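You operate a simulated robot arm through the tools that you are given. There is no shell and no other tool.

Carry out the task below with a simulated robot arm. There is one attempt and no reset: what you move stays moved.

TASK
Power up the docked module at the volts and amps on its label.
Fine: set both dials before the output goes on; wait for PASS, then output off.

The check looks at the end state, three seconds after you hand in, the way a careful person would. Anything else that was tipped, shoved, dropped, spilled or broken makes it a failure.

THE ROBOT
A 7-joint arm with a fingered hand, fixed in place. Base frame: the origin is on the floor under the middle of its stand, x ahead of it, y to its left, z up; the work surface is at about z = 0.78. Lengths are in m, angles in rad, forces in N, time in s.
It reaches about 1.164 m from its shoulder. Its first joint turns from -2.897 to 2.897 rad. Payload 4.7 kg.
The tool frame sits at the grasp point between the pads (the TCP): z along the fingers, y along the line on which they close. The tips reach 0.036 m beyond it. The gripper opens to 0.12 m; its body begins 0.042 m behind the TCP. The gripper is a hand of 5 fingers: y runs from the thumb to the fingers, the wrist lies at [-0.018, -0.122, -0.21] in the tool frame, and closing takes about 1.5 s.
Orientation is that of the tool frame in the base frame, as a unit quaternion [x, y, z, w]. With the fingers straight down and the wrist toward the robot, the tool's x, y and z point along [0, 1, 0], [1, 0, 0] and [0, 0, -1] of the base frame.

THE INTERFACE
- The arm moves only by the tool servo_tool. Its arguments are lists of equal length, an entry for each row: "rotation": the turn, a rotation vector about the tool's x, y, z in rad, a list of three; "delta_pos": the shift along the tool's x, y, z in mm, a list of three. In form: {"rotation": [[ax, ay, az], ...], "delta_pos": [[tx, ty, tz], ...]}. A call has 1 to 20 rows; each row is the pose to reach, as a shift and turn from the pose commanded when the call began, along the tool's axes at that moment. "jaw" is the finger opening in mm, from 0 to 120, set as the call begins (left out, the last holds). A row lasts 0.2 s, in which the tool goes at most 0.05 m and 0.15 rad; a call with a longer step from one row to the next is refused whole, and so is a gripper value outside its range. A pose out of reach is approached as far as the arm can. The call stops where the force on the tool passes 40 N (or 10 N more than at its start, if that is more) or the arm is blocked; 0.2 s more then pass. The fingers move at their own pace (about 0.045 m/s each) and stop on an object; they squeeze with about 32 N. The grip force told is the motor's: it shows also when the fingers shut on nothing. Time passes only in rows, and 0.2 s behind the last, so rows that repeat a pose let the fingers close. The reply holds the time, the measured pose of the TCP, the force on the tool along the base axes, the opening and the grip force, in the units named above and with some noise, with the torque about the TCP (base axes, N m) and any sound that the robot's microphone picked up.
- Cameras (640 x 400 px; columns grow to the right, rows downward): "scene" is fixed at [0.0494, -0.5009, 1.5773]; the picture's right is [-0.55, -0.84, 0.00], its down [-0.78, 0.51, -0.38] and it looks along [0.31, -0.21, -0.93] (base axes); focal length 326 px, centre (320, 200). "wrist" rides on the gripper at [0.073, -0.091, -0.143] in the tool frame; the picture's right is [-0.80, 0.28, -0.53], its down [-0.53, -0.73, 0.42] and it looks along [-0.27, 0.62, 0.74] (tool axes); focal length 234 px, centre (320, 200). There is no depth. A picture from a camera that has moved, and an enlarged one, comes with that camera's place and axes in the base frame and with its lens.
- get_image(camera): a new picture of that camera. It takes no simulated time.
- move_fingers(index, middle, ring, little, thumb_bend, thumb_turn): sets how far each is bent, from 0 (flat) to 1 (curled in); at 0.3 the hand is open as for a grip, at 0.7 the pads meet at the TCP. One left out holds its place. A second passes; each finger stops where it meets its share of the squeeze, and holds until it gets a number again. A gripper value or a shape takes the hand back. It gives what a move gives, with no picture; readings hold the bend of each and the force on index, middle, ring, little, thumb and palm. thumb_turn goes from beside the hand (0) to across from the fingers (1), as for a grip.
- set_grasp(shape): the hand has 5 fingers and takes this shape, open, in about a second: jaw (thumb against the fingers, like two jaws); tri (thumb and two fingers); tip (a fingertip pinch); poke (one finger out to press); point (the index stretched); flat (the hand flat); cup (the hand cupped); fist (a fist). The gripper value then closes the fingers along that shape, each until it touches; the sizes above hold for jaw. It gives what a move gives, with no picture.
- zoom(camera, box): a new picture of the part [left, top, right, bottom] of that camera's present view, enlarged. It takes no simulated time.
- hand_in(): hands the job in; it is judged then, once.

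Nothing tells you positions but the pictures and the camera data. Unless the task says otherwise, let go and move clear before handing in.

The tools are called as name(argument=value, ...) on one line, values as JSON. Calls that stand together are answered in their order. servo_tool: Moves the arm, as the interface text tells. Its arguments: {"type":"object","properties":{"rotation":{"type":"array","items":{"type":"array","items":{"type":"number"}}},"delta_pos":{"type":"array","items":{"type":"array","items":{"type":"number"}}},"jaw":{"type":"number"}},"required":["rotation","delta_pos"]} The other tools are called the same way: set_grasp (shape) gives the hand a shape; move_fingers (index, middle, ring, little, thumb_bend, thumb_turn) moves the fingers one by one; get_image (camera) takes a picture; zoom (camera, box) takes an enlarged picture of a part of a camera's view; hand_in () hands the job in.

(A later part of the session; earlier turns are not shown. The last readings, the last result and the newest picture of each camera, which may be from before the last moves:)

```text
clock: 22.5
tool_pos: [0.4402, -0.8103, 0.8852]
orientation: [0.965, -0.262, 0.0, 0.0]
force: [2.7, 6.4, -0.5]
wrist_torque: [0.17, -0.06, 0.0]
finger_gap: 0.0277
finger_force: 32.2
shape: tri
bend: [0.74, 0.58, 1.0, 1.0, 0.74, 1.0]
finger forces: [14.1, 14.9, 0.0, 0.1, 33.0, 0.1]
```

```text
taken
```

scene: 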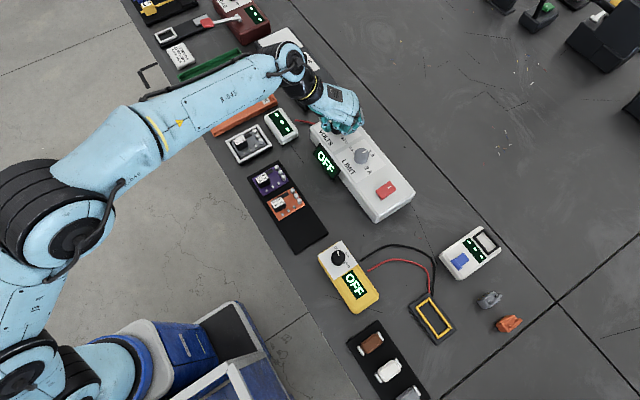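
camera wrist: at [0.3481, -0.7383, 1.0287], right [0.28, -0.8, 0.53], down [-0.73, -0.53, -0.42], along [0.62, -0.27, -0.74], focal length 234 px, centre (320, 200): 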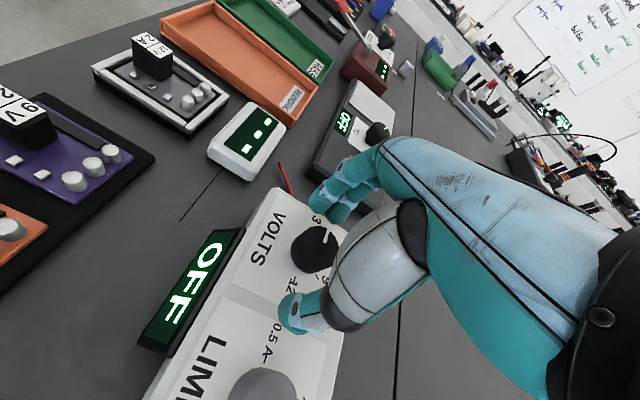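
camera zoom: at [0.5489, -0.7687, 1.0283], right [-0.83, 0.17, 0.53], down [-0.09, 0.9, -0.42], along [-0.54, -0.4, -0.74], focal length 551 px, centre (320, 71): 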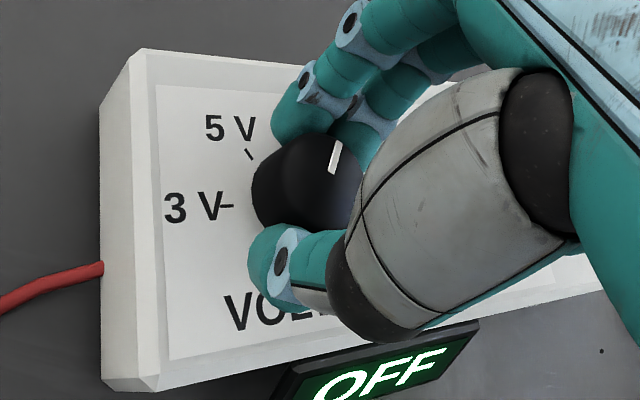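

The knob turned the full 120° without slip. I'll release, rise clear, look at the dial, and rotate back for a second grip.

servo_tool(rotation=[[0, 0, 0], [0, 0, 0], [0, 0, 0], [0, 0, 0], [0, 0, 0], [0, 0, 0], [0, 0, 0]], delta_pos=[[0, 0, 0], [0, 0, 0], [0, 0, 0], [0, 0, 0], [0, 0, -15], [0, 0, -30], [0, 0, -45]], jaw=75)

zoom(camera="wrist", box=[220, 200, 340, 320])

zoom(camera="scene", box=[290, 90, 430, 230])

```text
clock: 24.1
tool_pos: [0.4378, -0.8104, 0.9308]
orientation: [0.965, -0.261, 0.0, 0.001]
force: [-0.1, 0.6, 0.4]
wrist_torque: [0.02, 0.03, 0.01]
finger_gap: 0.0746
finger_force: 0.1
shape: tri
bend: [0.74, 0.4, 0.99, 0.99, 0.64, 1.0]
finger forces: [0.0, 0.0, 0.0, 0.1, 0.1, 0.0]
```

```text
3.33 times, centred on (280, 260) of wrist
camera zoom: at [0.5481, -0.7687, 1.0731], right [-0.83, 0.16, 0.53], down [-0.09, 0.9, -0.42], along [-0.54, -0.4, -0.74], focal length 781 px, centre (453, 0)
```

zoom: 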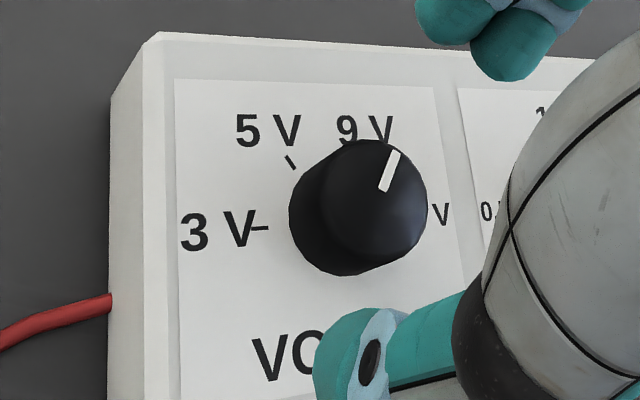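

```text
2.86 times, centred on (360, 160) of scene
camera zoom: at [0.0494, -0.5009, 1.5773], right [-0.55, -0.84, 0.0], down [-0.78, 0.51, -0.38], along [0.31, -0.21, -0.93], focal length 932 px, centre (206, 314)
```

zoom: 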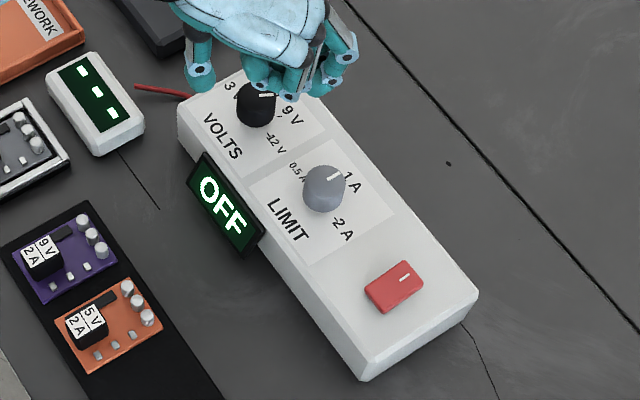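

VOLTS now points at 9 V. I'll rotate back 60°, lower, and grip again for the final 60° to 12 V.

servo_tool(rotation=[[0, 0, -0.14], [0, 0, -0.28], [0, 0, -0.42], [0, 0, -0.56], [0, 0, -0.7], [0, 0, -0.84], [0, 0, -0.98], [0, 0, -1.12], [0, 0, -1.12], [0, 0, -1.12], [0, 0, -1.12], [0, 0, -1.12]], delta_pos=[[0, 0, 0], [0, 0, 0], [0, 0, 0], [0, 0, 0], [0, 0, 0], [0, 0, 0], [0, 0, 0], [0, 0, 0], [0, 0, 15], [0, 0, 30], [0, 0, 40], [0, 0, 45]], jaw=75)

servo_tool(rotation=[[0, 0, 0], [0, 0, 0], [0, 0, 0], [0, 0, 0], [0, 0, 0], [0, 0, 0]], delta_pos=[[0, 0, 0], [0, 0, 0], [0, 0, 0], [0, 0, 0], [0, 0, 0], [0, 0, 0]], jaw=30)

zoom(camera="wrist", box=[250, 170, 390, 340])

```text
clock: 26.7
tool_pos: [0.4392, -0.81, 0.8842]
orientation: [0.957, 0.291, -0.001, 0.001]
force: [0.4, -0.7, 0.5]
wrist_torque: [0.02, -0.02, -0.01]
finger_gap: 0.0747
finger_force: 0.0
shape: tri
bend: [0.74, 0.4, 0.99, 0.99, 0.64, 1.0]
finger forces: [0.1, 0.0, 0.0, 0.1, 0.0, 0.0]
```

```text
clock: 28.1
tool_pos: [0.4395, -0.8093, 0.8844]
orientation: [0.957, 0.29, 0.001, 0.0]
force: [0.2, 1.6, 0.2]
wrist_torque: [0.01, 0.02, -0.02]
finger_gap: 0.0307
finger_force: 0.1
shape: tri
bend: [0.74, 0.56, 0.99, 0.99, 0.74, 1.0]
finger forces: [0.2, 0.0, 0.0, 0.1, 0.9, 0.0]
```

```text
2.35 times, centred on (320, 255) of wrist
camera zoom: at [0.4487, -0.6949, 1.0284], right [-0.51, -0.68, 0.53], down [-0.85, 0.31, -0.42], along [0.12, -0.66, -0.74], focal length 551 px, centre (320, 71)
```

zoom: 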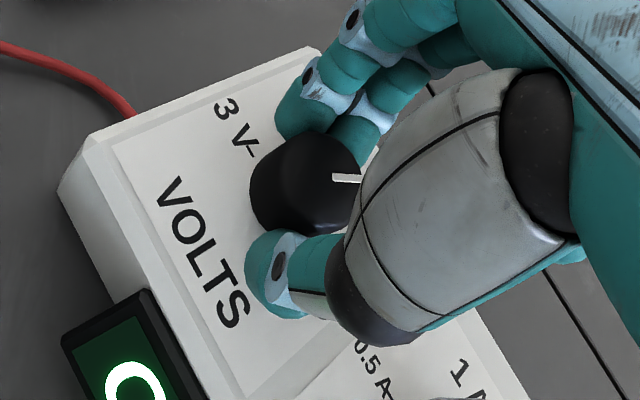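

The fingers touch the knob lightly again. I'll tighten and turn the last 60° clockwise.

servo_tool(rotation=[[0, 0, 0], [0, 0, 0], [0, 0, 0], [0, 0, 0], [0, 0, 0.1], [0, 0, 0.2], [0, 0, 0.3], [0, 0, 0.4], [0, 0, 0.5], [0, 0, 0.6], [0, 0, 0.7], [0, 0, 0.8], [0, 0, 0.9], [0, 0, 1.0], [0, 0, 1.05]], delta_pos=[[0, 0, 0], [0, 0, 0], [0, 0, 0], [0, 0, 0], [0, 0, 0], [0, 0, 0], [0, 0, 0], [0, 0, 0], [0, 0, 0], [0, 0, 0], [0, 0, 0], [0, 0, 0], [0, 0, 0], [0, 0, 0], [0, 0, 0]], jaw=15)

zoom(camera="wrist", box=[250, 170, 390, 340])

zoom(camera="scene", box=[290, 90, 430, 230])

```text
clock: 31.3
tool_pos: [0.4391, -0.8099, 0.8858]
orientation: [0.974, -0.228, 0.0, 0.0]
force: [-0.9, 4.2, -1.5]
wrist_torque: [0.07, 0.01, 0.01]
finger_gap: 0.0271
finger_force: 32.1
shape: tri
bend: [0.73, 0.59, 1.0, 1.0, 0.74, 1.0]
finger forces: [13.5, 14.7, 0.0, 0.0, 30.1, 0.0]
```

```text
2.35 times, centred on (320, 255) of wrist
camera zoom: at [0.5453, -0.7611, 1.0282], right [-0.84, 0.11, 0.53], down [-0.15, 0.89, -0.42], along [-0.51, -0.44, -0.74], focal length 551 px, centre (320, 71)
```

zoom: 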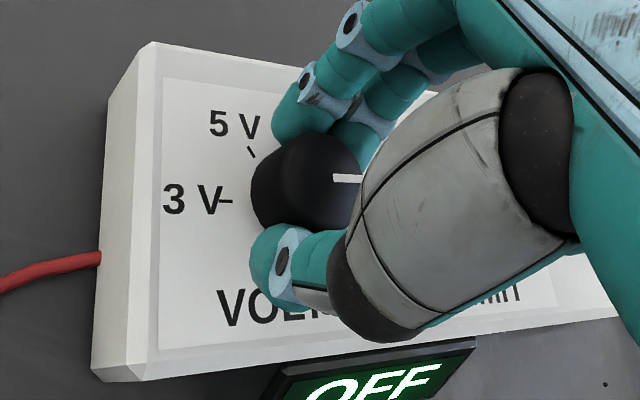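

```text
2.86 times, centred on (360, 160) of scene
camera zoom: at [0.0494, -0.5009, 1.5773], right [-0.55, -0.84, 0.0], down [-0.78, 0.51, -0.38], along [0.31, -0.21, -0.93], focal length 932 px, centre (206, 314)
```

zoom: 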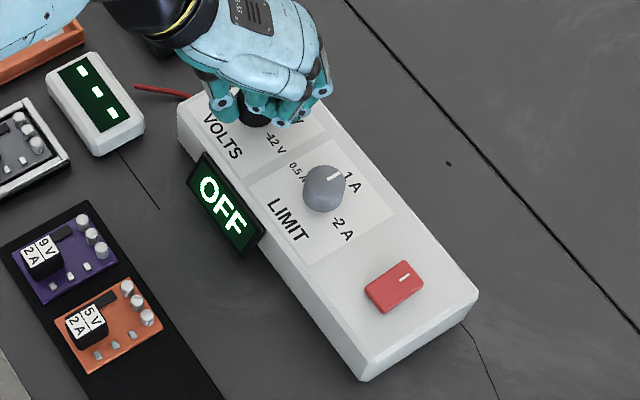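

The knob turned another 60°, and the pointer now looks horizontal toward the 12 V side. I'll release, rise and read it.

servo_tool(rotation=[[0, 0, 0], [0, 0, 0], [0, 0, 0], [0, 0, 0], [0, 0, 0], [0, 0, 0], [0, 0, 0], [0, 0, 0]], delta_pos=[[0, 0, 0], [0, 0, 0], [0, 0, 0], [0, 0, 0], [0, 0, -15], [0, 0, -30], [0, 0, -60], [0, 0, -95]], jaw=75)

zoom(camera="wrist", box=[230, 230, 310, 310])

zoom(camera="scene", box=[315, 105, 365, 145])

```text
clock: 33.1
tool_pos: [0.4405, -0.811, 0.9793]
orientation: [0.974, -0.228, -0.001, -0.001]
force: [0.7, -0.3, -0.6]
wrist_torque: [0.0, 0.03, 0.0]
finger_gap: 0.0745
finger_force: 0.1
shape: tri
bend: [0.74, 0.4, 0.99, 0.99, 0.64, 1.0]
finger forces: [0.1, 0.1, 0.0, 0.0, 0.0, 0.1]
```

```text
5.00 times, centred on (270, 270) of wrist
camera zoom: at [0.5459, -0.7619, 1.122], right [-0.84, 0.1, 0.53], down [-0.15, 0.89, -0.42], along [-0.51, -0.44, -0.74], focal length 1171 px, centre (570, -150)
```

zoom: 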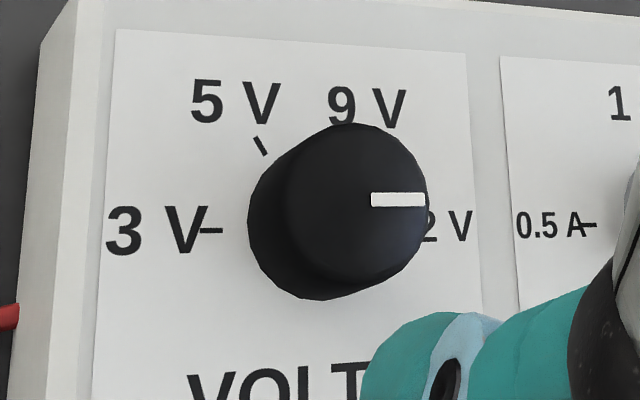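

```text
10.00 times, centred on (340, 125) of scene
camera zoom: at [0.0494, -0.5009, 1.5773], right [-0.55, -0.84, 0.0], down [-0.78, 0.51, -0.38], along [0.31, -0.21, -0.93], focal length 3261 px, centre (120, 950)
```

zoom: 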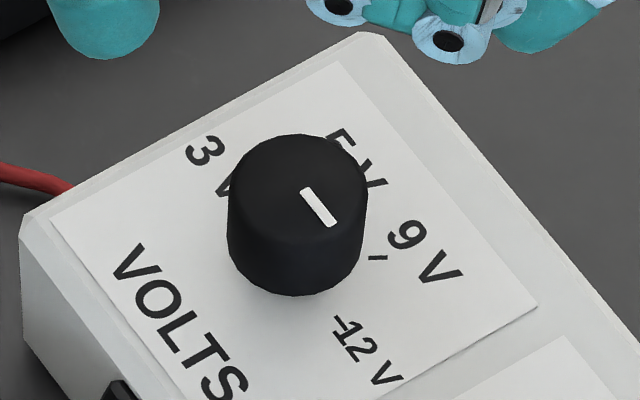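

VOLTS reads 12 V: the pointer is 180° from where it began, lined up with the 12 V tick. Next I'll go over the LIMIT knob, still high, with the hand turned to about 20°.

servo_tool(rotation=[[0, 0, -0.14], [0, 0, -0.28], [0, 0, -0.42], [0, 0, -0.56], [0, 0, -0.7], [0, 0, -0.84], [0, 0, -0.98], [0, 0, -1.12], [0, 0, -1.26], [0, 0, -1.4], [0, 0, -1.54], [0, 0, -1.68]], delta_pos=[[-7.9, 3.9, 0], [-15.8, 7.8, 0], [-23.8, 11.8, 0], [-31.7, 15.7, 0], [-39.6, 19.6, 0], [-47.5, 23.5, 0], [-55.4, 27.4, 0], [-63.3, 31.3, 0], [-71.3, 35.3, 0], [-79.2, 39.2, 0], [-87.1, 43.1, 0], [-95, 47, 0]], jaw=75)

get_image(camera="wrist")

zoom(camera="wrist", box=[235, 240, 315, 300])

get_image(camera="scene")

```text
clock: 35.7
tool_pos: [0.3335, -0.8102, 0.9813]
orientation: [0.819, 0.574, 0.0, 0.0]
force: [0.5, 0.3, 0.1]
wrist_torque: [-0.02, -0.01, 0.02]
finger_gap: 0.0747
finger_force: 0.1
shape: tri
bend: [0.74, 0.4, 0.99, 0.99, 0.64, 1.0]
finger forces: [0.0, 0.0, 0.0, 0.1, 0.0, 0.0]
```

```text
taken
camera wrist: at [0.2725, -0.7113, 1.1239], right [-0.01, -0.85, 0.53], down [-0.87, -0.25, -0.42], along [0.49, -0.46, -0.74], focal length 234 px, centre (320, 200)
```

wrist: 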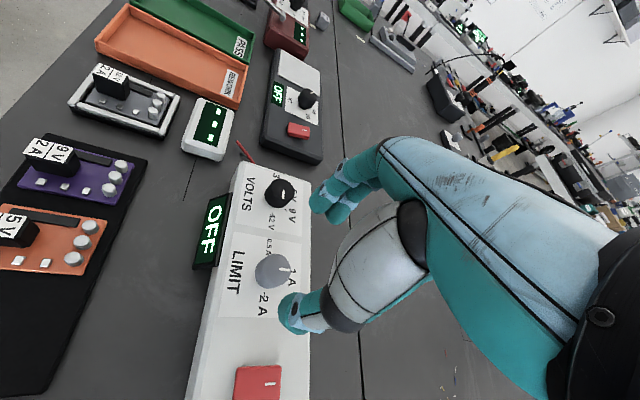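

```text
6.67 times, centred on (275, 270) of wrist
camera zoom: at [0.2725, -0.7113, 1.1239], right [-0.01, -0.85, 0.53], down [-0.87, -0.25, -0.42], along [0.49, -0.46, -0.74], focal length 1561 px, centre (620, -267)
```

zoom: 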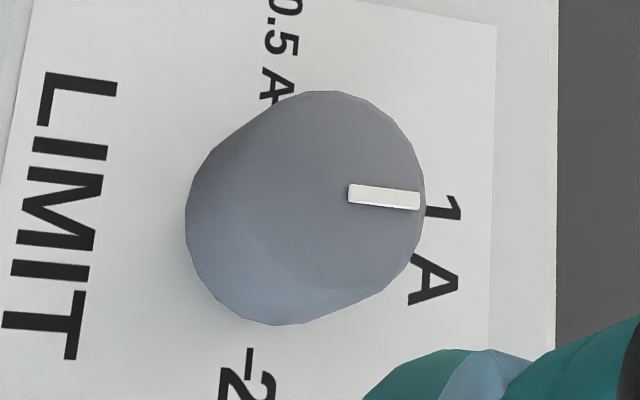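

```text
taken
```

scene: 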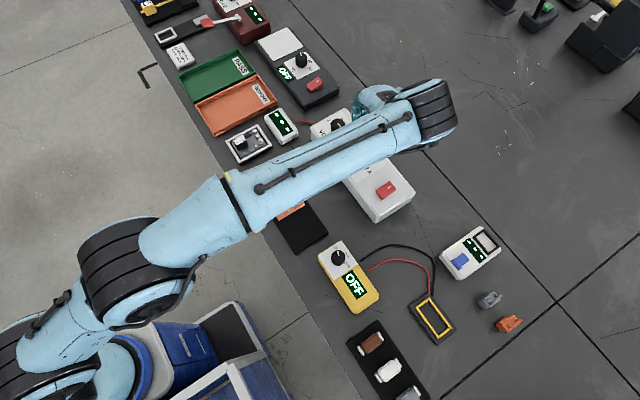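

From the 0.5 A and 2 A ticks the LIMIT axis is at about (0.3347, -0.811), 1.4 mm from the TCP axis. I'll correct that and descend to the same gripping height.

servo_tool(rotation=[[0, 0, 0], [0, 0, 0], [0, 0, 0], [0, 0, 0], [0, 0, 0], [0, 0, 0], [0, 0, 0]], delta_pos=[[0.7, 1.3, 0], [0.7, 1.3, 20], [0.7, 1.3, 40], [0.7, 1.3, 60], [0.7, 1.3, 75], [0.7, 1.3, 87], [0.7, 1.3, 95]], jaw=75)

zoom(camera="wrist", box=[250, 170, 390, 340])

```text
clock: 37.3
tool_pos: [0.334, -0.8094, 0.8844]
orientation: [0.819, 0.573, 0.0, 0.0]
force: [0.3, -0.8, 0.1]
wrist_torque: [-0.01, 0.02, 0.02]
finger_gap: 0.0747
finger_force: 0.0
shape: tri
bend: [0.74, 0.4, 0.99, 0.99, 0.64, 1.0]
finger forces: [0.0, 0.1, 0.0, 0.0, 0.2, 0.0]
```

```text
2.35 times, centred on (320, 255) of wrist
camera zoom: at [0.2739, -0.7113, 1.0279], right [-0.01, -0.85, 0.53], down [-0.87, -0.25, -0.42], along [0.49, -0.46, -0.74], focal length 551 px, centre (320, 71)
```

zoom: 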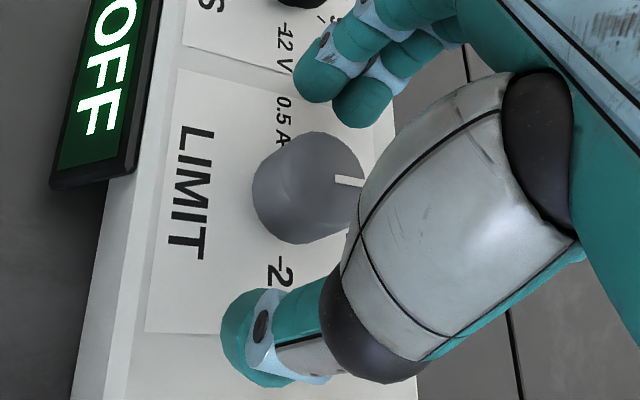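

The LIMIT knob sits between the fingers just as VOLTS did. I'll close gently, then tighten.

servo_tool(rotation=[[0, 0, 0], [0, 0, 0], [0, 0, 0], [0, 0, 0], [0, 0, 0], [0, 0, 0]], delta_pos=[[0, 0, 0], [0, 0, 0], [0, 0, 0], [0, 0, 0], [0, 0, 0], [0, 0, 0]], jaw=30)

servo_tool(rotation=[[0, 0, 0], [0, 0, 0], [0, 0, 0], [0, 0, 0]], delta_pos=[[0, 0, 0], [0, 0, 0], [0, 0, 0], [0, 0, 0]], jaw=15)

zoom(camera="wrist", box=[250, 170, 390, 340])

```text
clock: 38.7
tool_pos: [0.3339, -0.8107, 0.8867]
orientation: [0.82, 0.573, 0.0, 0.0]
force: [-0.1, 0.1, -0.9]
wrist_torque: [0.0, -0.01, -0.03]
finger_gap: 0.0304
finger_force: 0.1
shape: tri
bend: [0.74, 0.56, 0.99, 0.99, 0.74, 1.0]
finger forces: [0.1, 0.3, 0.1, 0.0, 0.8, 0.0]
```

```text
clock: 39.7
tool_pos: [0.335, -0.8089, 0.8845]
orientation: [0.82, 0.573, 0.0, 0.0]
force: [-1.4, 0.8, -1.7]
wrist_torque: [-0.02, 0.02, -0.02]
finger_gap: 0.0277
finger_force: 32.0
shape: tri
bend: [0.74, 0.58, 1.0, 1.0, 0.74, 1.0]
finger forces: [13.9, 12.9, 0.0, 0.0, 28.8, 0.0]
```

```text
2.35 times, centred on (320, 255) of wrist
camera zoom: at [0.2739, -0.7113, 1.0279], right [-0.01, -0.85, 0.52], down [-0.87, -0.25, -0.42], along [0.49, -0.46, -0.74], focal length 551 px, centre (320, 71)
```

zoom: 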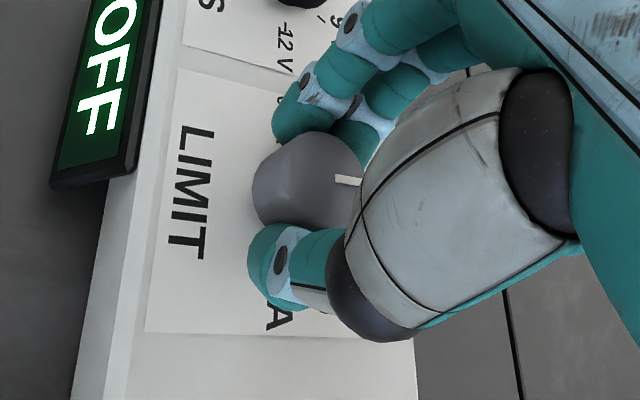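

The grip on LIMIT is firm and balanced. I'll turn it 90° clockwise, from 1 A to 2 A.

servo_tool(rotation=[[0, 0, 0.1], [0, 0, 0.2], [0, 0, 0.3], [0, 0, 0.4], [0, 0, 0.5], [0, 0, 0.6], [0, 0, 0.7], [0, 0, 0.8], [0, 0, 0.9], [0, 0, 1.0], [0, 0, 1.1], [0, 0, 1.2], [0, 0, 1.3], [0, 0, 1.4], [0, 0, 1.5], [0, 0, 1.571]], delta_pos=[[0, 0, 0], [0, 0, 0], [0, 0, 0], [0, 0, 0], [0, 0, 0], [0, 0, 0], [0, 0, 0], [0, 0, 0], [0, 0, 0], [0, 0, 0], [0, 0, 0], [0, 0, 0], [0, 0, 0], [0, 0, 0], [0, 0, 0], [0, 0, 0]])

zoom(camera="wrist", box=[250, 170, 390, 340])

get_image(camera="scene")

```text
clock: 43.1
tool_pos: [0.3351, -0.8097, 0.8857]
orientation: [0.984, -0.175, 0.0, 0.0]
force: [0.5, 3.2, -4.8]
wrist_torque: [0.05, 0.01, -0.04]
finger_gap: 0.027
finger_force: 31.8
shape: tri
bend: [0.74, 0.59, 1.0, 1.0, 0.74, 1.0]
finger forces: [13.9, 14.0, 0.1, 0.0, 29.9, 0.1]
```

```text
2.35 times, centred on (320, 255) of wrist
camera zoom: at [0.4348, -0.7501, 1.0282], right [-0.85, 0.01, 0.53], down [-0.25, 0.87, -0.42], along [-0.46, -0.49, -0.74], focal length 551 px, centre (320, 71)
```

zoom: 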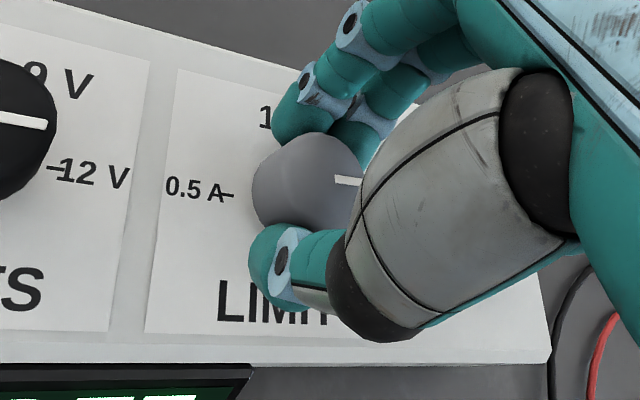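

```text
taken
```

scene: 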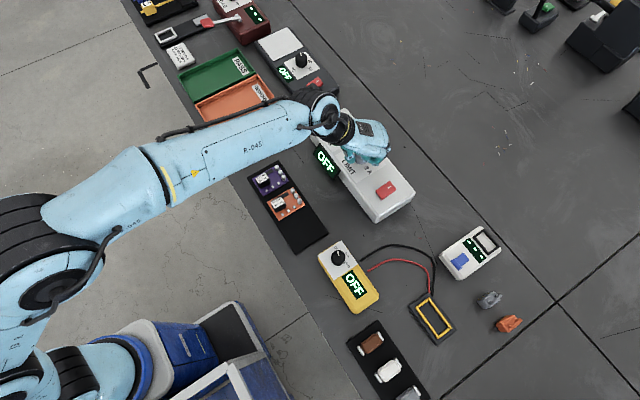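

LIMIT followed the turn. I'll release, rise clear and check both dials.

servo_tool(rotation=[[0, 0, 0], [0, 0, 0], [0, 0, 0], [0, 0, 0], [0, 0, 0], [0, 0, 0], [0, 0, 0], [0, 0, 0]], delta_pos=[[0, 0, 0], [0, 0, 0], [0, 0, 0], [0, 0, 0], [0, 0, -15], [0, 0, -30], [0, 0, -60], [0, 0, -95]], jaw=75)

get_image(camera="wrist")

zoom(camera="wrist", box=[150, 200, 310, 320])

zoom(camera="scene", box=[320, 110, 420, 210])

```text
clock: 44.9
tool_pos: [0.3353, -0.8102, 0.9796]
orientation: [0.985, -0.174, -0.001, 0.0]
force: [0.3, -0.1, 0.0]
wrist_torque: [0.0, -0.02, -0.04]
finger_gap: 0.0746
finger_force: 0.1
shape: tri
bend: [0.74, 0.4, 0.99, 0.99, 0.64, 1.0]
finger forces: [0.0, 0.0, 0.1, 0.0, 0.1, 0.1]
```

```text
taken
camera wrist: at [0.4346, -0.7502, 1.1227], right [-0.85, 0.01, 0.53], down [-0.25, 0.87, -0.42], along [-0.46, -0.49, -0.74], focal length 234 px, centre (320, 200)
```

wrist: 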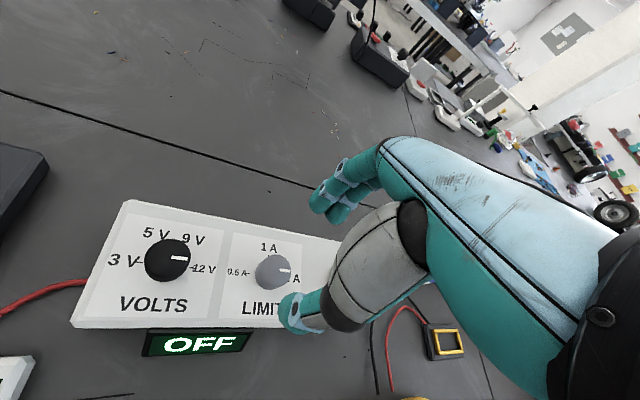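

```text
3.33 times, centred on (230, 260) of wrist
camera zoom: at [0.4346, -0.7502, 1.1227], right [-0.85, 0.01, 0.53], down [-0.25, 0.87, -0.42], along [-0.46, -0.49, -0.74], focal length 781 px, centre (620, 0)
```

zoom: 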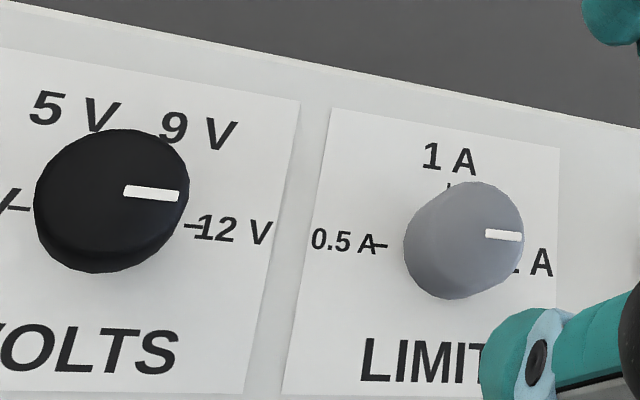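

```text
4.00 times, centred on (370, 160) of scene
camera zoom: at [0.0494, -0.5009, 1.5773], right [-0.55, -0.84, 0.0], down [-0.78, 0.51, -0.38], along [0.31, -0.21, -0.93], focal length 1304 px, centre (120, 360)
```

zoom: 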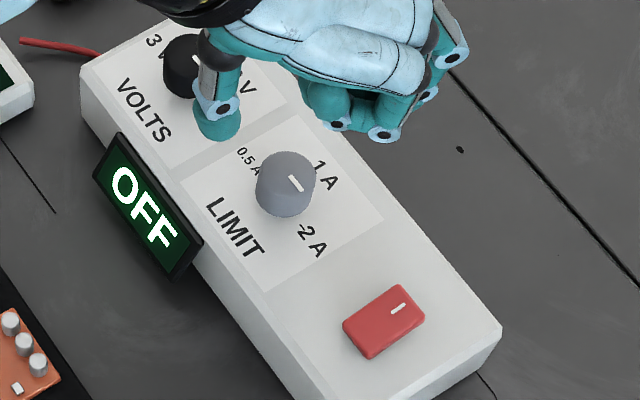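

VOLTS is at 12 V and LIMIT is at 2 A, and the display still shows OFF. I'll rise, move over the red switch, and make the poke shape to see where its fingertip is.

servo_tool(rotation=[[0, 0, 0], [0, 0, -0.14], [0, 0, -0.28], [0, 0, -0.42], [0, 0, -0.56], [0, 0, -0.7], [0, 0, -0.84]], delta_pos=[[0, 0, -40], [-16.8, 6.1, -80], [-33.5, 12.2, -80], [-50.3, 18.3, -80], [-67, 24.4, -80], [-83.8, 30.5, -80], [-100.5, 36.6, -80]], jaw=75)

set_grasp(shape="poke")

get_image(camera="wrist")

get_image(camera="scene")

```text
clock: 46.5
tool_pos: [0.2286, -0.8106, 1.0617]
orientation: [0.97, 0.243, 0.0, 0.001]
force: [0.2, -0.1, 0.4]
wrist_torque: [0.02, 0.04, -0.03]
finger_gap: 0.0743
finger_force: 0.1
shape: tri
bend: [0.74, 0.4, 0.99, 0.99, 0.64, 1.0]
finger forces: [0.1, 0.1, 0.0, 0.1, 0.0, 0.0]
```

```text
clock: 47.4
tool_pos: [0.2284, -0.8105, 1.0605]
orientation: [0.97, 0.242, 0.0, 0.0]
force: [-0.8, 0.3, 0.8]
wrist_torque: [0.0, 0.04, -0.01]
finger_gap: 0.0
finger_force: 0.0
shape: poke
bend: [0.7, 0.7, 0.99, 0.99, 1.0, 1.0]
finger forces: [0.1, 0.1, 0.1, 0.1, 0.1, 0.0]
```

```text
taken
camera wrist: at [0.2494, -0.6966, 1.2035], right [-0.58, -0.62, 0.53], down [-0.81, 0.4, -0.42], along [0.06, -0.67, -0.74], focal length 234 px, centre (320, 200)
```

wrist: 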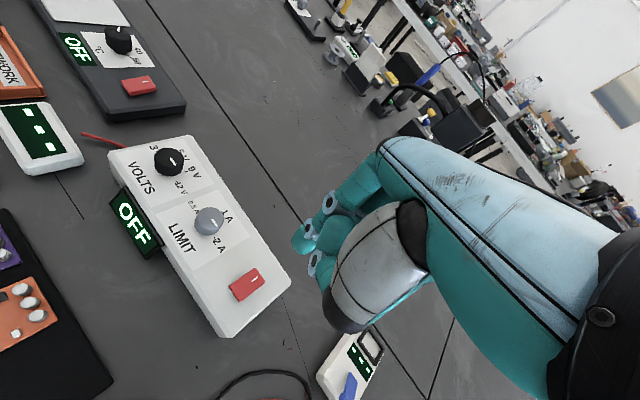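

```text
taken
```

scene: 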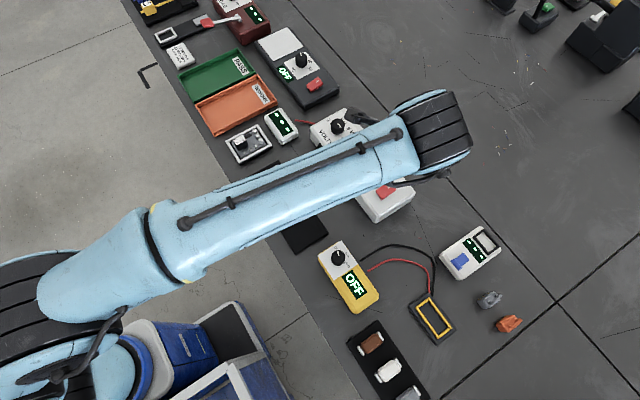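

The supply, its dials and the red switch are in view, with the hand in the poke shape. I'll zoom to see which fingertip leads and how the switch is formed.

zoom(camera="wrist", box=[270, 170, 400, 340])

zoom(camera="wrist", box=[215, 255, 285, 315])

zoom(camera="wrist", box=[110, 60, 170, 110])

```text
2.35 times, centred on (335, 255) of wrist
camera zoom: at [0.2494, -0.6966, 1.2035], right [-0.58, -0.62, 0.53], down [-0.81, 0.4, -0.42], along [0.06, -0.67, -0.74], focal length 551 px, centre (285, 71)
```

zoom: 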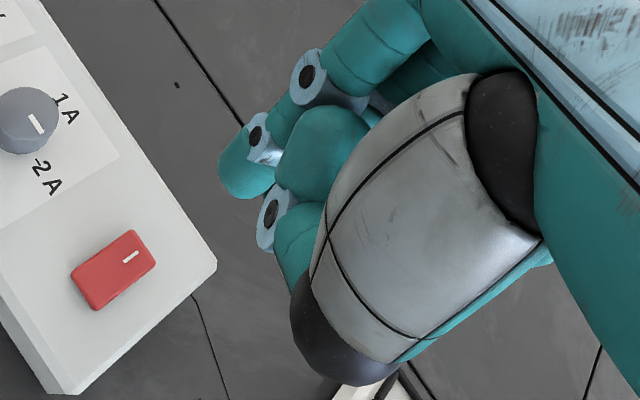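

```text
6.67 times, centred on (250, 285) of wrist
camera zoom: at [0.2494, -0.6966, 1.2035], right [-0.58, -0.62, 0.53], down [-0.81, 0.4, -0.42], along [0.06, -0.67, -0.74], focal length 1561 px, centre (787, -367)
```

zoom: 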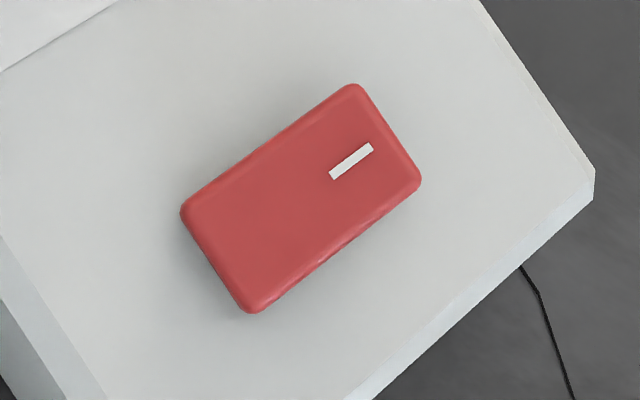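

```text
8.00 times, centred on (140, 85) of wrist
camera zoom: at [0.2494, -0.6966, 1.2035], right [-0.58, -0.62, 0.53], down [-0.81, 0.4, -0.42], along [0.06, -0.67, -0.74], focal length 1873 px, centre (1760, 1120)
```

zoom: 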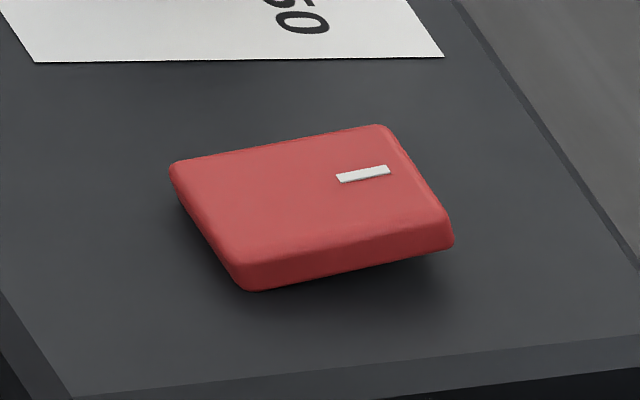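

The switch is a rocker with its marked far (-y) end raised while OFF, so pressing that end should turn it on and pressing the near end should turn it off. I'll look at the "point" shape as an alternative for a cleaner single fingertip.

set_grasp(shape="point")

get_image(camera="wrist")

zoom(camera="wrist", box=[270, 170, 400, 340])

```text
clock: 48.3
tool_pos: [0.2286, -0.8106, 1.0609]
orientation: [0.97, 0.242, 0.0, 0.001]
force: [-0.2, 0.2, 0.6]
wrist_torque: [0.02, -0.05, -0.01]
finger_gap: 0.0
finger_force: 0.0
shape: point
bend: [0.19, 1.0, 1.0, 1.0, 0.98, 0.88]
finger forces: [0.1, 0.1, 0.0, 0.0, 0.0, 0.1]
```

```text
taken
camera wrist: at [0.2495, -0.6966, 1.2035], right [-0.58, -0.62, 0.53], down [-0.81, 0.4, -0.42], along [0.06, -0.67, -0.74], focal length 234 px, centre (320, 200)
```

wrist: 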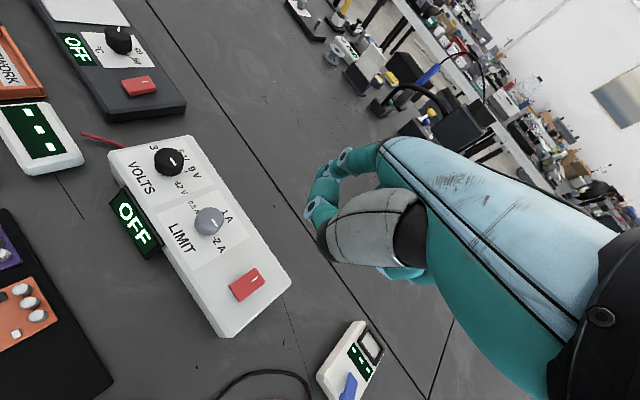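

```text
2.35 times, centred on (335, 255) of wrist
camera zoom: at [0.2495, -0.6966, 1.2035], right [-0.58, -0.62, 0.53], down [-0.81, 0.4, -0.42], along [0.06, -0.67, -0.74], focal length 551 px, centre (285, 71)
```

zoom: 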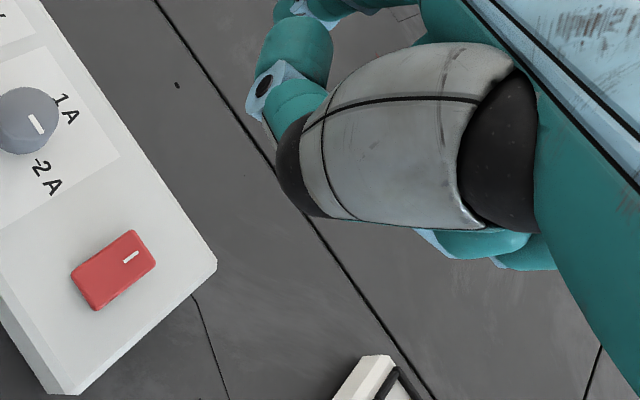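

In "point" the finger stretches off to the side, while "poke" puts the fingertip near the TCP axis. I'll go back to poke and measure its tip position.

set_grasp(shape="poke")

zoom(camera="wrist", box=[280, 200, 350, 290])

get_image(camera="wrist")

```text
clock: 49.2
tool_pos: [0.228, -0.8098, 1.062]
orientation: [0.97, 0.242, 0.0, 0.0]
force: [-0.3, -0.3, -0.1]
wrist_torque: [-0.04, -0.02, 0.01]
finger_gap: 0.0001
finger_force: 0.1
shape: poke
bend: [0.7, 0.7, 0.99, 0.99, 1.0, 1.0]
finger forces: [0.1, 0.0, 0.0, 0.1, 0.0, 0.1]
```

```text
4.44 times, centred on (315, 245) of wrist
camera zoom: at [0.2495, -0.6966, 1.2035], right [-0.58, -0.62, 0.53], down [-0.81, 0.4, -0.42], along [0.06, -0.67, -0.74], focal length 1041 px, centre (342, 0)
```

zoom: 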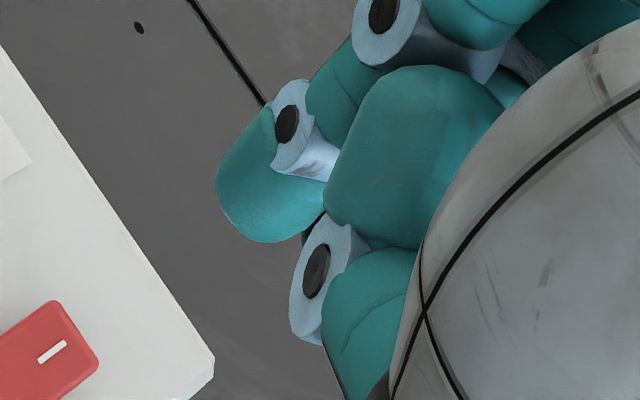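

```text
taken
camera wrist: at [0.2495, -0.6966, 1.2035], right [-0.58, -0.62, 0.53], down [-0.81, 0.4, -0.42], along [0.06, -0.67, -0.74], focal length 234 px, centre (320, 200)
```

wrist: 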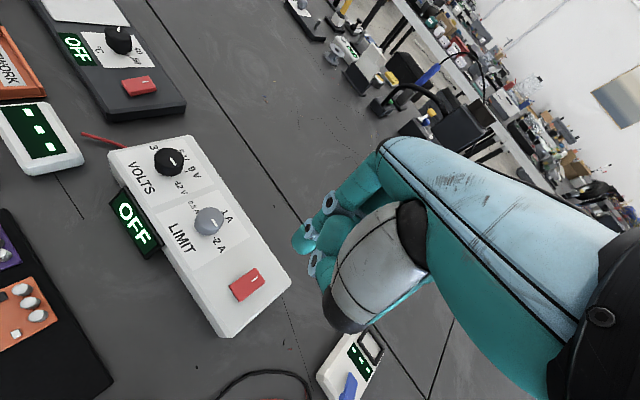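

In poke the index tip works out at about (+12, 0, +36) mm in the tool frame. The middle finger reads only 0.7, so I'll curl it fully so that a single fingertip leads, then check the picture.

move_fingers(middle=1.0)

zoom(camera="wrist", box=[270, 170, 400, 340])

zoom(camera="scene", box=[360, 80, 480, 220])

```text
clock: 50.2
tool_pos: [0.2284, -0.8111, 1.0614]
orientation: [0.97, 0.244, 0.0, 0.0]
force: [0.2, -0.5, 0.1]
wrist_torque: [-0.01, 0.03, -0.03]
finger_gap: 0.0383
finger_force: 0.0
shape: fingers
bend: [0.7, 1.0, 0.99, 0.99, 1.0, 1.0]
finger forces: [0.0, 0.1, 0.0, 0.0, 0.0, 0.1]
```

```text
2.35 times, centred on (335, 255) of wrist
camera zoom: at [0.2493, -0.6966, 1.2035], right [-0.58, -0.62, 0.53], down [-0.81, 0.4, -0.42], along [0.06, -0.67, -0.74], focal length 551 px, centre (285, 71)
```

zoom: 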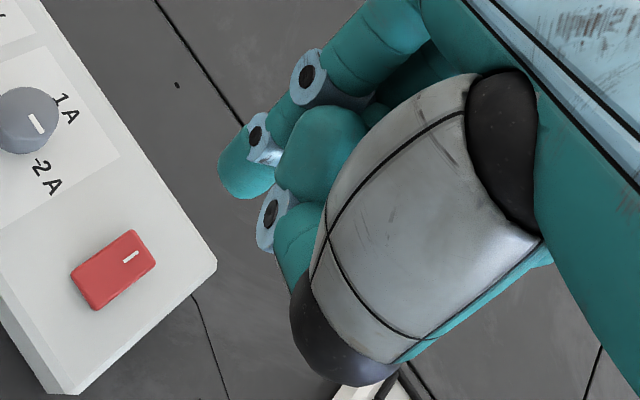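

```text
2.86 times, centred on (420, 150) of scene
camera zoom: at [0.0494, -0.5009, 1.5773], right [-0.55, -0.84, 0.0], down [-0.78, 0.51, -0.38], along [0.31, -0.21, -0.93], focal length 932 px, centre (34, 343)
```

zoom: 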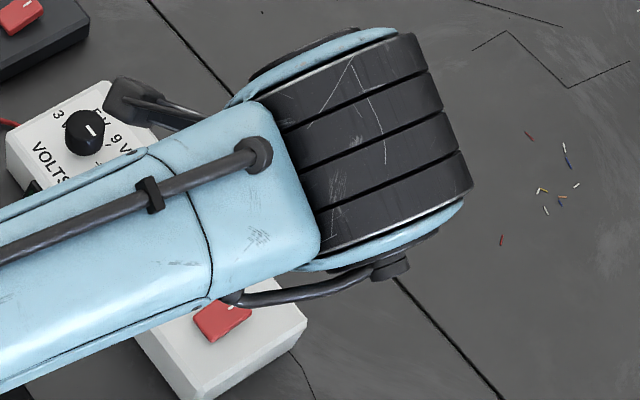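

Only the index finger sticks out now. I'll place its tip over the far, marked end of the rocker (0.229, -0.824) and come down to about 1.5 cm above it.

servo_tool(rotation=[[0, 0, 0], [0, 0, 0], [0, 0, 0], [0, 0, 0], [0, 0, 0], [0, 0, 0], [0, 0, 0]], delta_pos=[[-8, 6, 0], [-16.8, 12, 20], [-16.8, 12, 55], [-16.8, 12, 90], [-16.8, 12, 120], [-16.8, 12, 140], [-16.8, 12, 153]])

get_image(camera="wrist")

zoom(camera="wrist", box=[240, 190, 380, 320])

zoom(camera="scene", box=[320, 110, 460, 250])

```text
clock: 51.8
tool_pos: [0.2196, -0.8287, 0.9068]
orientation: [0.97, 0.242, 0.0, 0.0]
force: [0.6, 0.6, 1.1]
wrist_torque: [0.0, -0.04, 0.0]
finger_gap: 0.0383
finger_force: 0.0
shape: fingers
bend: [0.7, 1.0, 0.99, 0.99, 1.0, 1.0]
finger forces: [0.0, 0.0, 0.0, 0.0, 0.1, 0.1]
```

```text
taken
camera wrist: at [0.2404, -0.7144, 1.0504], right [-0.58, -0.62, 0.53], down [-0.81, 0.4, -0.42], along [0.06, -0.67, -0.74], focal length 234 px, centre (320, 200)
```

wrist: 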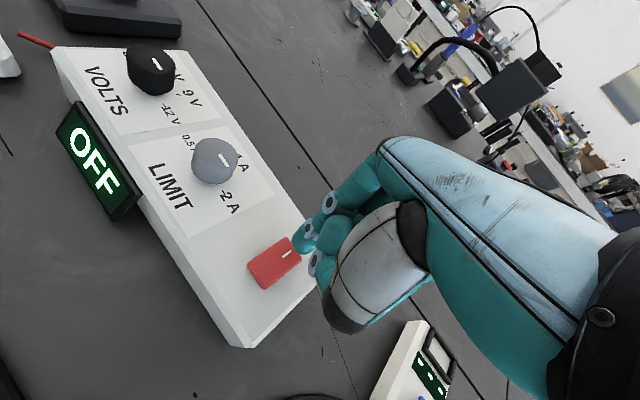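

```text
3.08 times, centred on (310, 255) of wrist
camera zoom: at [0.2404, -0.7144, 1.0504], right [-0.58, -0.62, 0.53], down [-0.81, 0.4, -0.42], along [0.06, -0.67, -0.74], focal length 720 px, centre (351, 31)
```

zoom: 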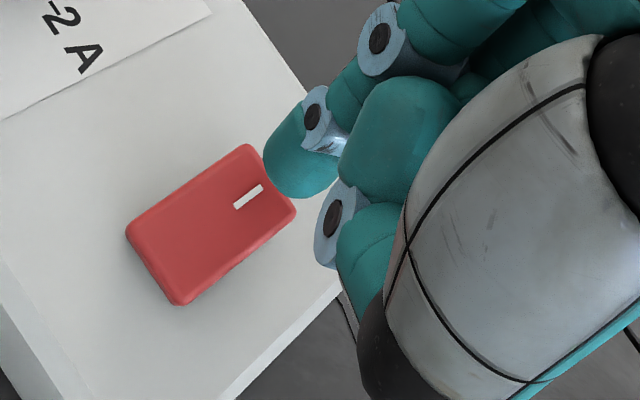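

```text
2.86 times, centred on (390, 180) of scene
camera zoom: at [0.0494, -0.5009, 1.5773], right [-0.55, -0.84, 0.0], down [-0.78, 0.51, -0.38], along [0.31, -0.21, -0.93], focal length 932 px, centre (120, 257)
```

zoom: 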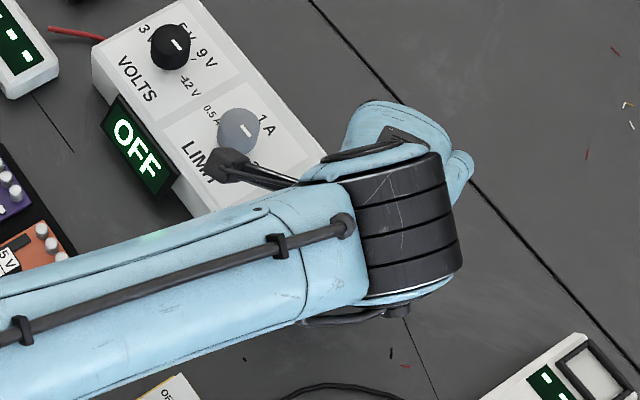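

The fingertip is above the marked end, and the projected contact point is on the white mark. I'll press down in small steps and watch the force and the display.

servo_tool(rotation=[[0, 0, 0], [0, 0, 0], [0, 0, 0], [0, 0, 0], [0, 0, 0], [0, 0, 0]], delta_pos=[[0, 0, 5], [0, 0, 10], [0, 0, 13], [0, 0, 15], [0, 0, 17], [0, 0, 19]])

zoom(camera="wrist", box=[240, 190, 380, 320])

get_image(camera="wrist")

get_image(camera="scene")

```text
clock: 53.2
tool_pos: [0.2187, -0.8273, 0.888]
orientation: [0.97, 0.243, 0.0, 0.0]
force: [0.3, -0.3, -0.1]
wrist_torque: [-0.01, 0.02, -0.04]
finger_gap: 0.0384
finger_force: 0.1
shape: fingers
bend: [0.7, 1.0, 0.99, 0.99, 1.0, 1.0]
finger forces: [0.1, 0.1, 0.1, 0.0, 0.0, 0.1]
```

```text
3.08 times, centred on (310, 255) of wrist
camera zoom: at [0.2397, -0.7145, 1.0311], right [-0.58, -0.62, 0.53], down [-0.81, 0.4, -0.42], along [0.06, -0.67, -0.74], focal length 720 px, centre (351, 31)
```

zoom: 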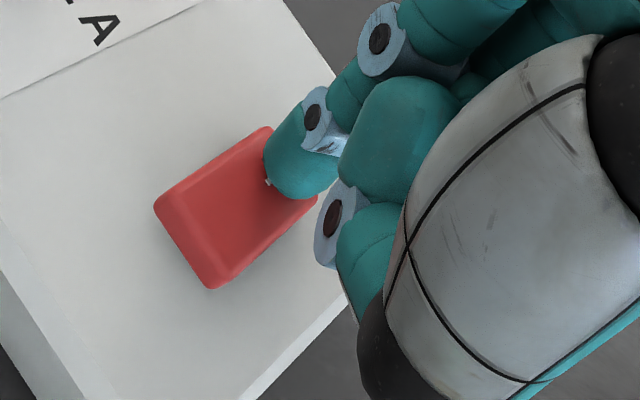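

```text
taken
camera wrist: at [0.2397, -0.7145, 1.0311], right [-0.58, -0.62, 0.53], down [-0.81, 0.4, -0.42], along [0.06, -0.67, -0.74], focal length 234 px, centre (320, 200)
```

wrist: 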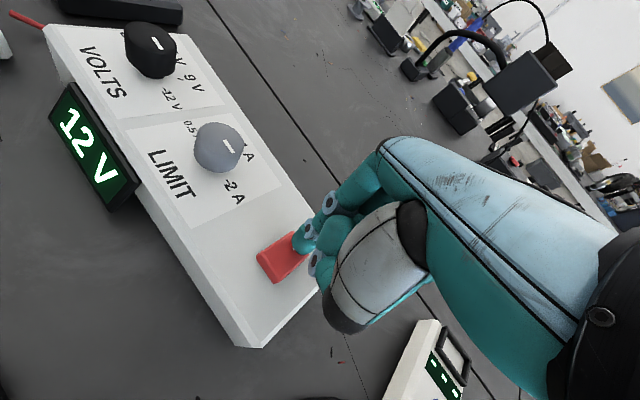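

```text
taken
```

scene: 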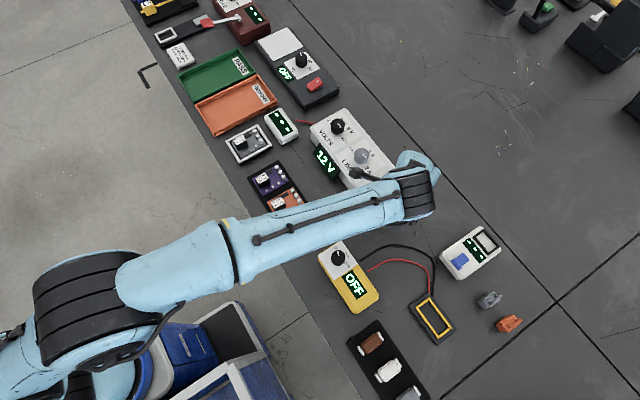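

The rocker tipped and the display reads "12 V", so the output is on. I'll lift the finger clear and watch the indicator beside the dock for PASS.

servo_tool(rotation=[[0, 0, 0], [0, 0, 0], [0, 0, 0], [0, 0, 0], [0, 0, 0]], delta_pos=[[0, 0, -10], [0, 0, -20], [0, 0, -30], [0, 0, -40], [0, 0, -40]])

zoom(camera="scene", box=[220, 90, 380, 210])

get_image(camera="wrist")

```text
clock: 54.4
tool_pos: [0.2174, -0.828, 0.9287]
orientation: [0.97, 0.243, -0.001, 0.0]
force: [0.8, 0.3, 0.4]
wrist_torque: [-0.02, 0.01, 0.02]
finger_gap: 0.0383
finger_force: 0.0
shape: fingers
bend: [0.7, 1.0, 0.99, 0.99, 1.0, 1.0]
finger forces: [0.0, 0.1, 0.1, 0.0, 0.0, 0.0]
```

```text
3.33 times, centred on (300, 150) of scene
camera zoom: at [0.0494, -0.5009, 1.5773], right [-0.55, -0.84, 0.0], down [-0.78, 0.51, -0.38], along [0.31, -0.21, -0.93], focal length 1087 px, centre (387, 367)
```

zoom: 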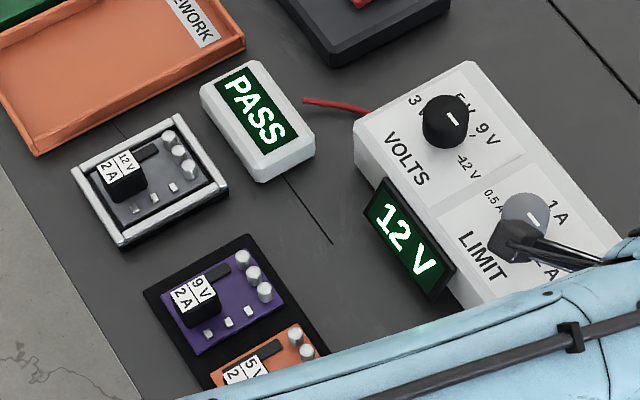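

```text
taken
camera wrist: at [0.2399, -0.714, 1.0717], right [-0.58, -0.62, 0.53], down [-0.81, 0.4, -0.42], along [0.06, -0.67, -0.74], focal length 234 px, centre (320, 200)
```

wrist: 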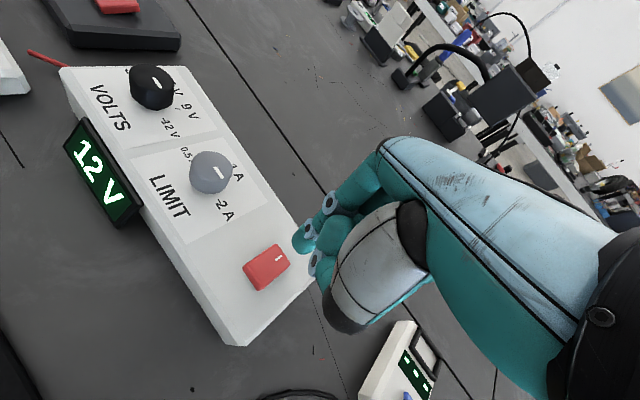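

The indicator reads PASS with 12 V on. Next I'll move the fingertip over the near (+y) end of the rocker and press it to switch the output off.

servo_tool(rotation=[[0, 0, 0], [0, 0, 0], [0, 0, 0], [0, 0, 0]], delta_pos=[[6.6, -12.3, 0], [13.2, -24.7, 0], [13.2, -24.7, 10], [13.2, -24.7, 20]])

zoom(camera="wrist", box=[240, 190, 380, 320])

zoom(camera="scene", box=[220, 90, 380, 210])

```text
clock: 55.4
tool_pos: [0.2188, -0.8, 0.9089]
orientation: [0.97, 0.243, -0.001, 0.0]
force: [-0.1, -0.8, 0.4]
wrist_torque: [0.04, -0.02, 0.01]
finger_gap: 0.0384
finger_force: 0.0
shape: fingers
bend: [0.7, 1.0, 0.99, 0.99, 1.0, 1.0]
finger forces: [0.1, 0.1, 0.0, 0.0, 0.0, 0.0]
```

```text
3.08 times, centred on (310, 255) of wrist
camera zoom: at [0.24, -0.6863, 1.0512], right [-0.58, -0.62, 0.53], down [-0.81, 0.4, -0.42], along [0.06, -0.67, -0.74], focal length 720 px, centre (351, 31)
```

zoom: 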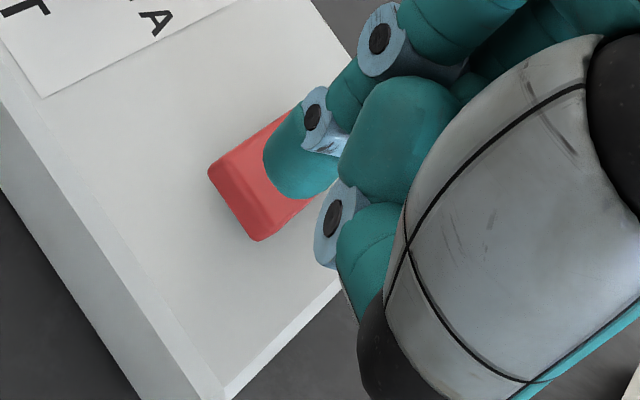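

```text
3.33 times, centred on (300, 150) of scene
camera zoom: at [0.0494, -0.5009, 1.5773], right [-0.55, -0.84, 0.0], down [-0.78, 0.51, -0.38], along [0.31, -0.21, -0.93], focal length 1087 px, centre (387, 367)
```

zoom: 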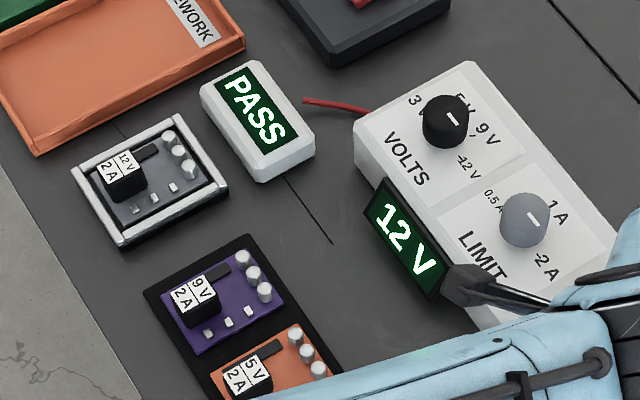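

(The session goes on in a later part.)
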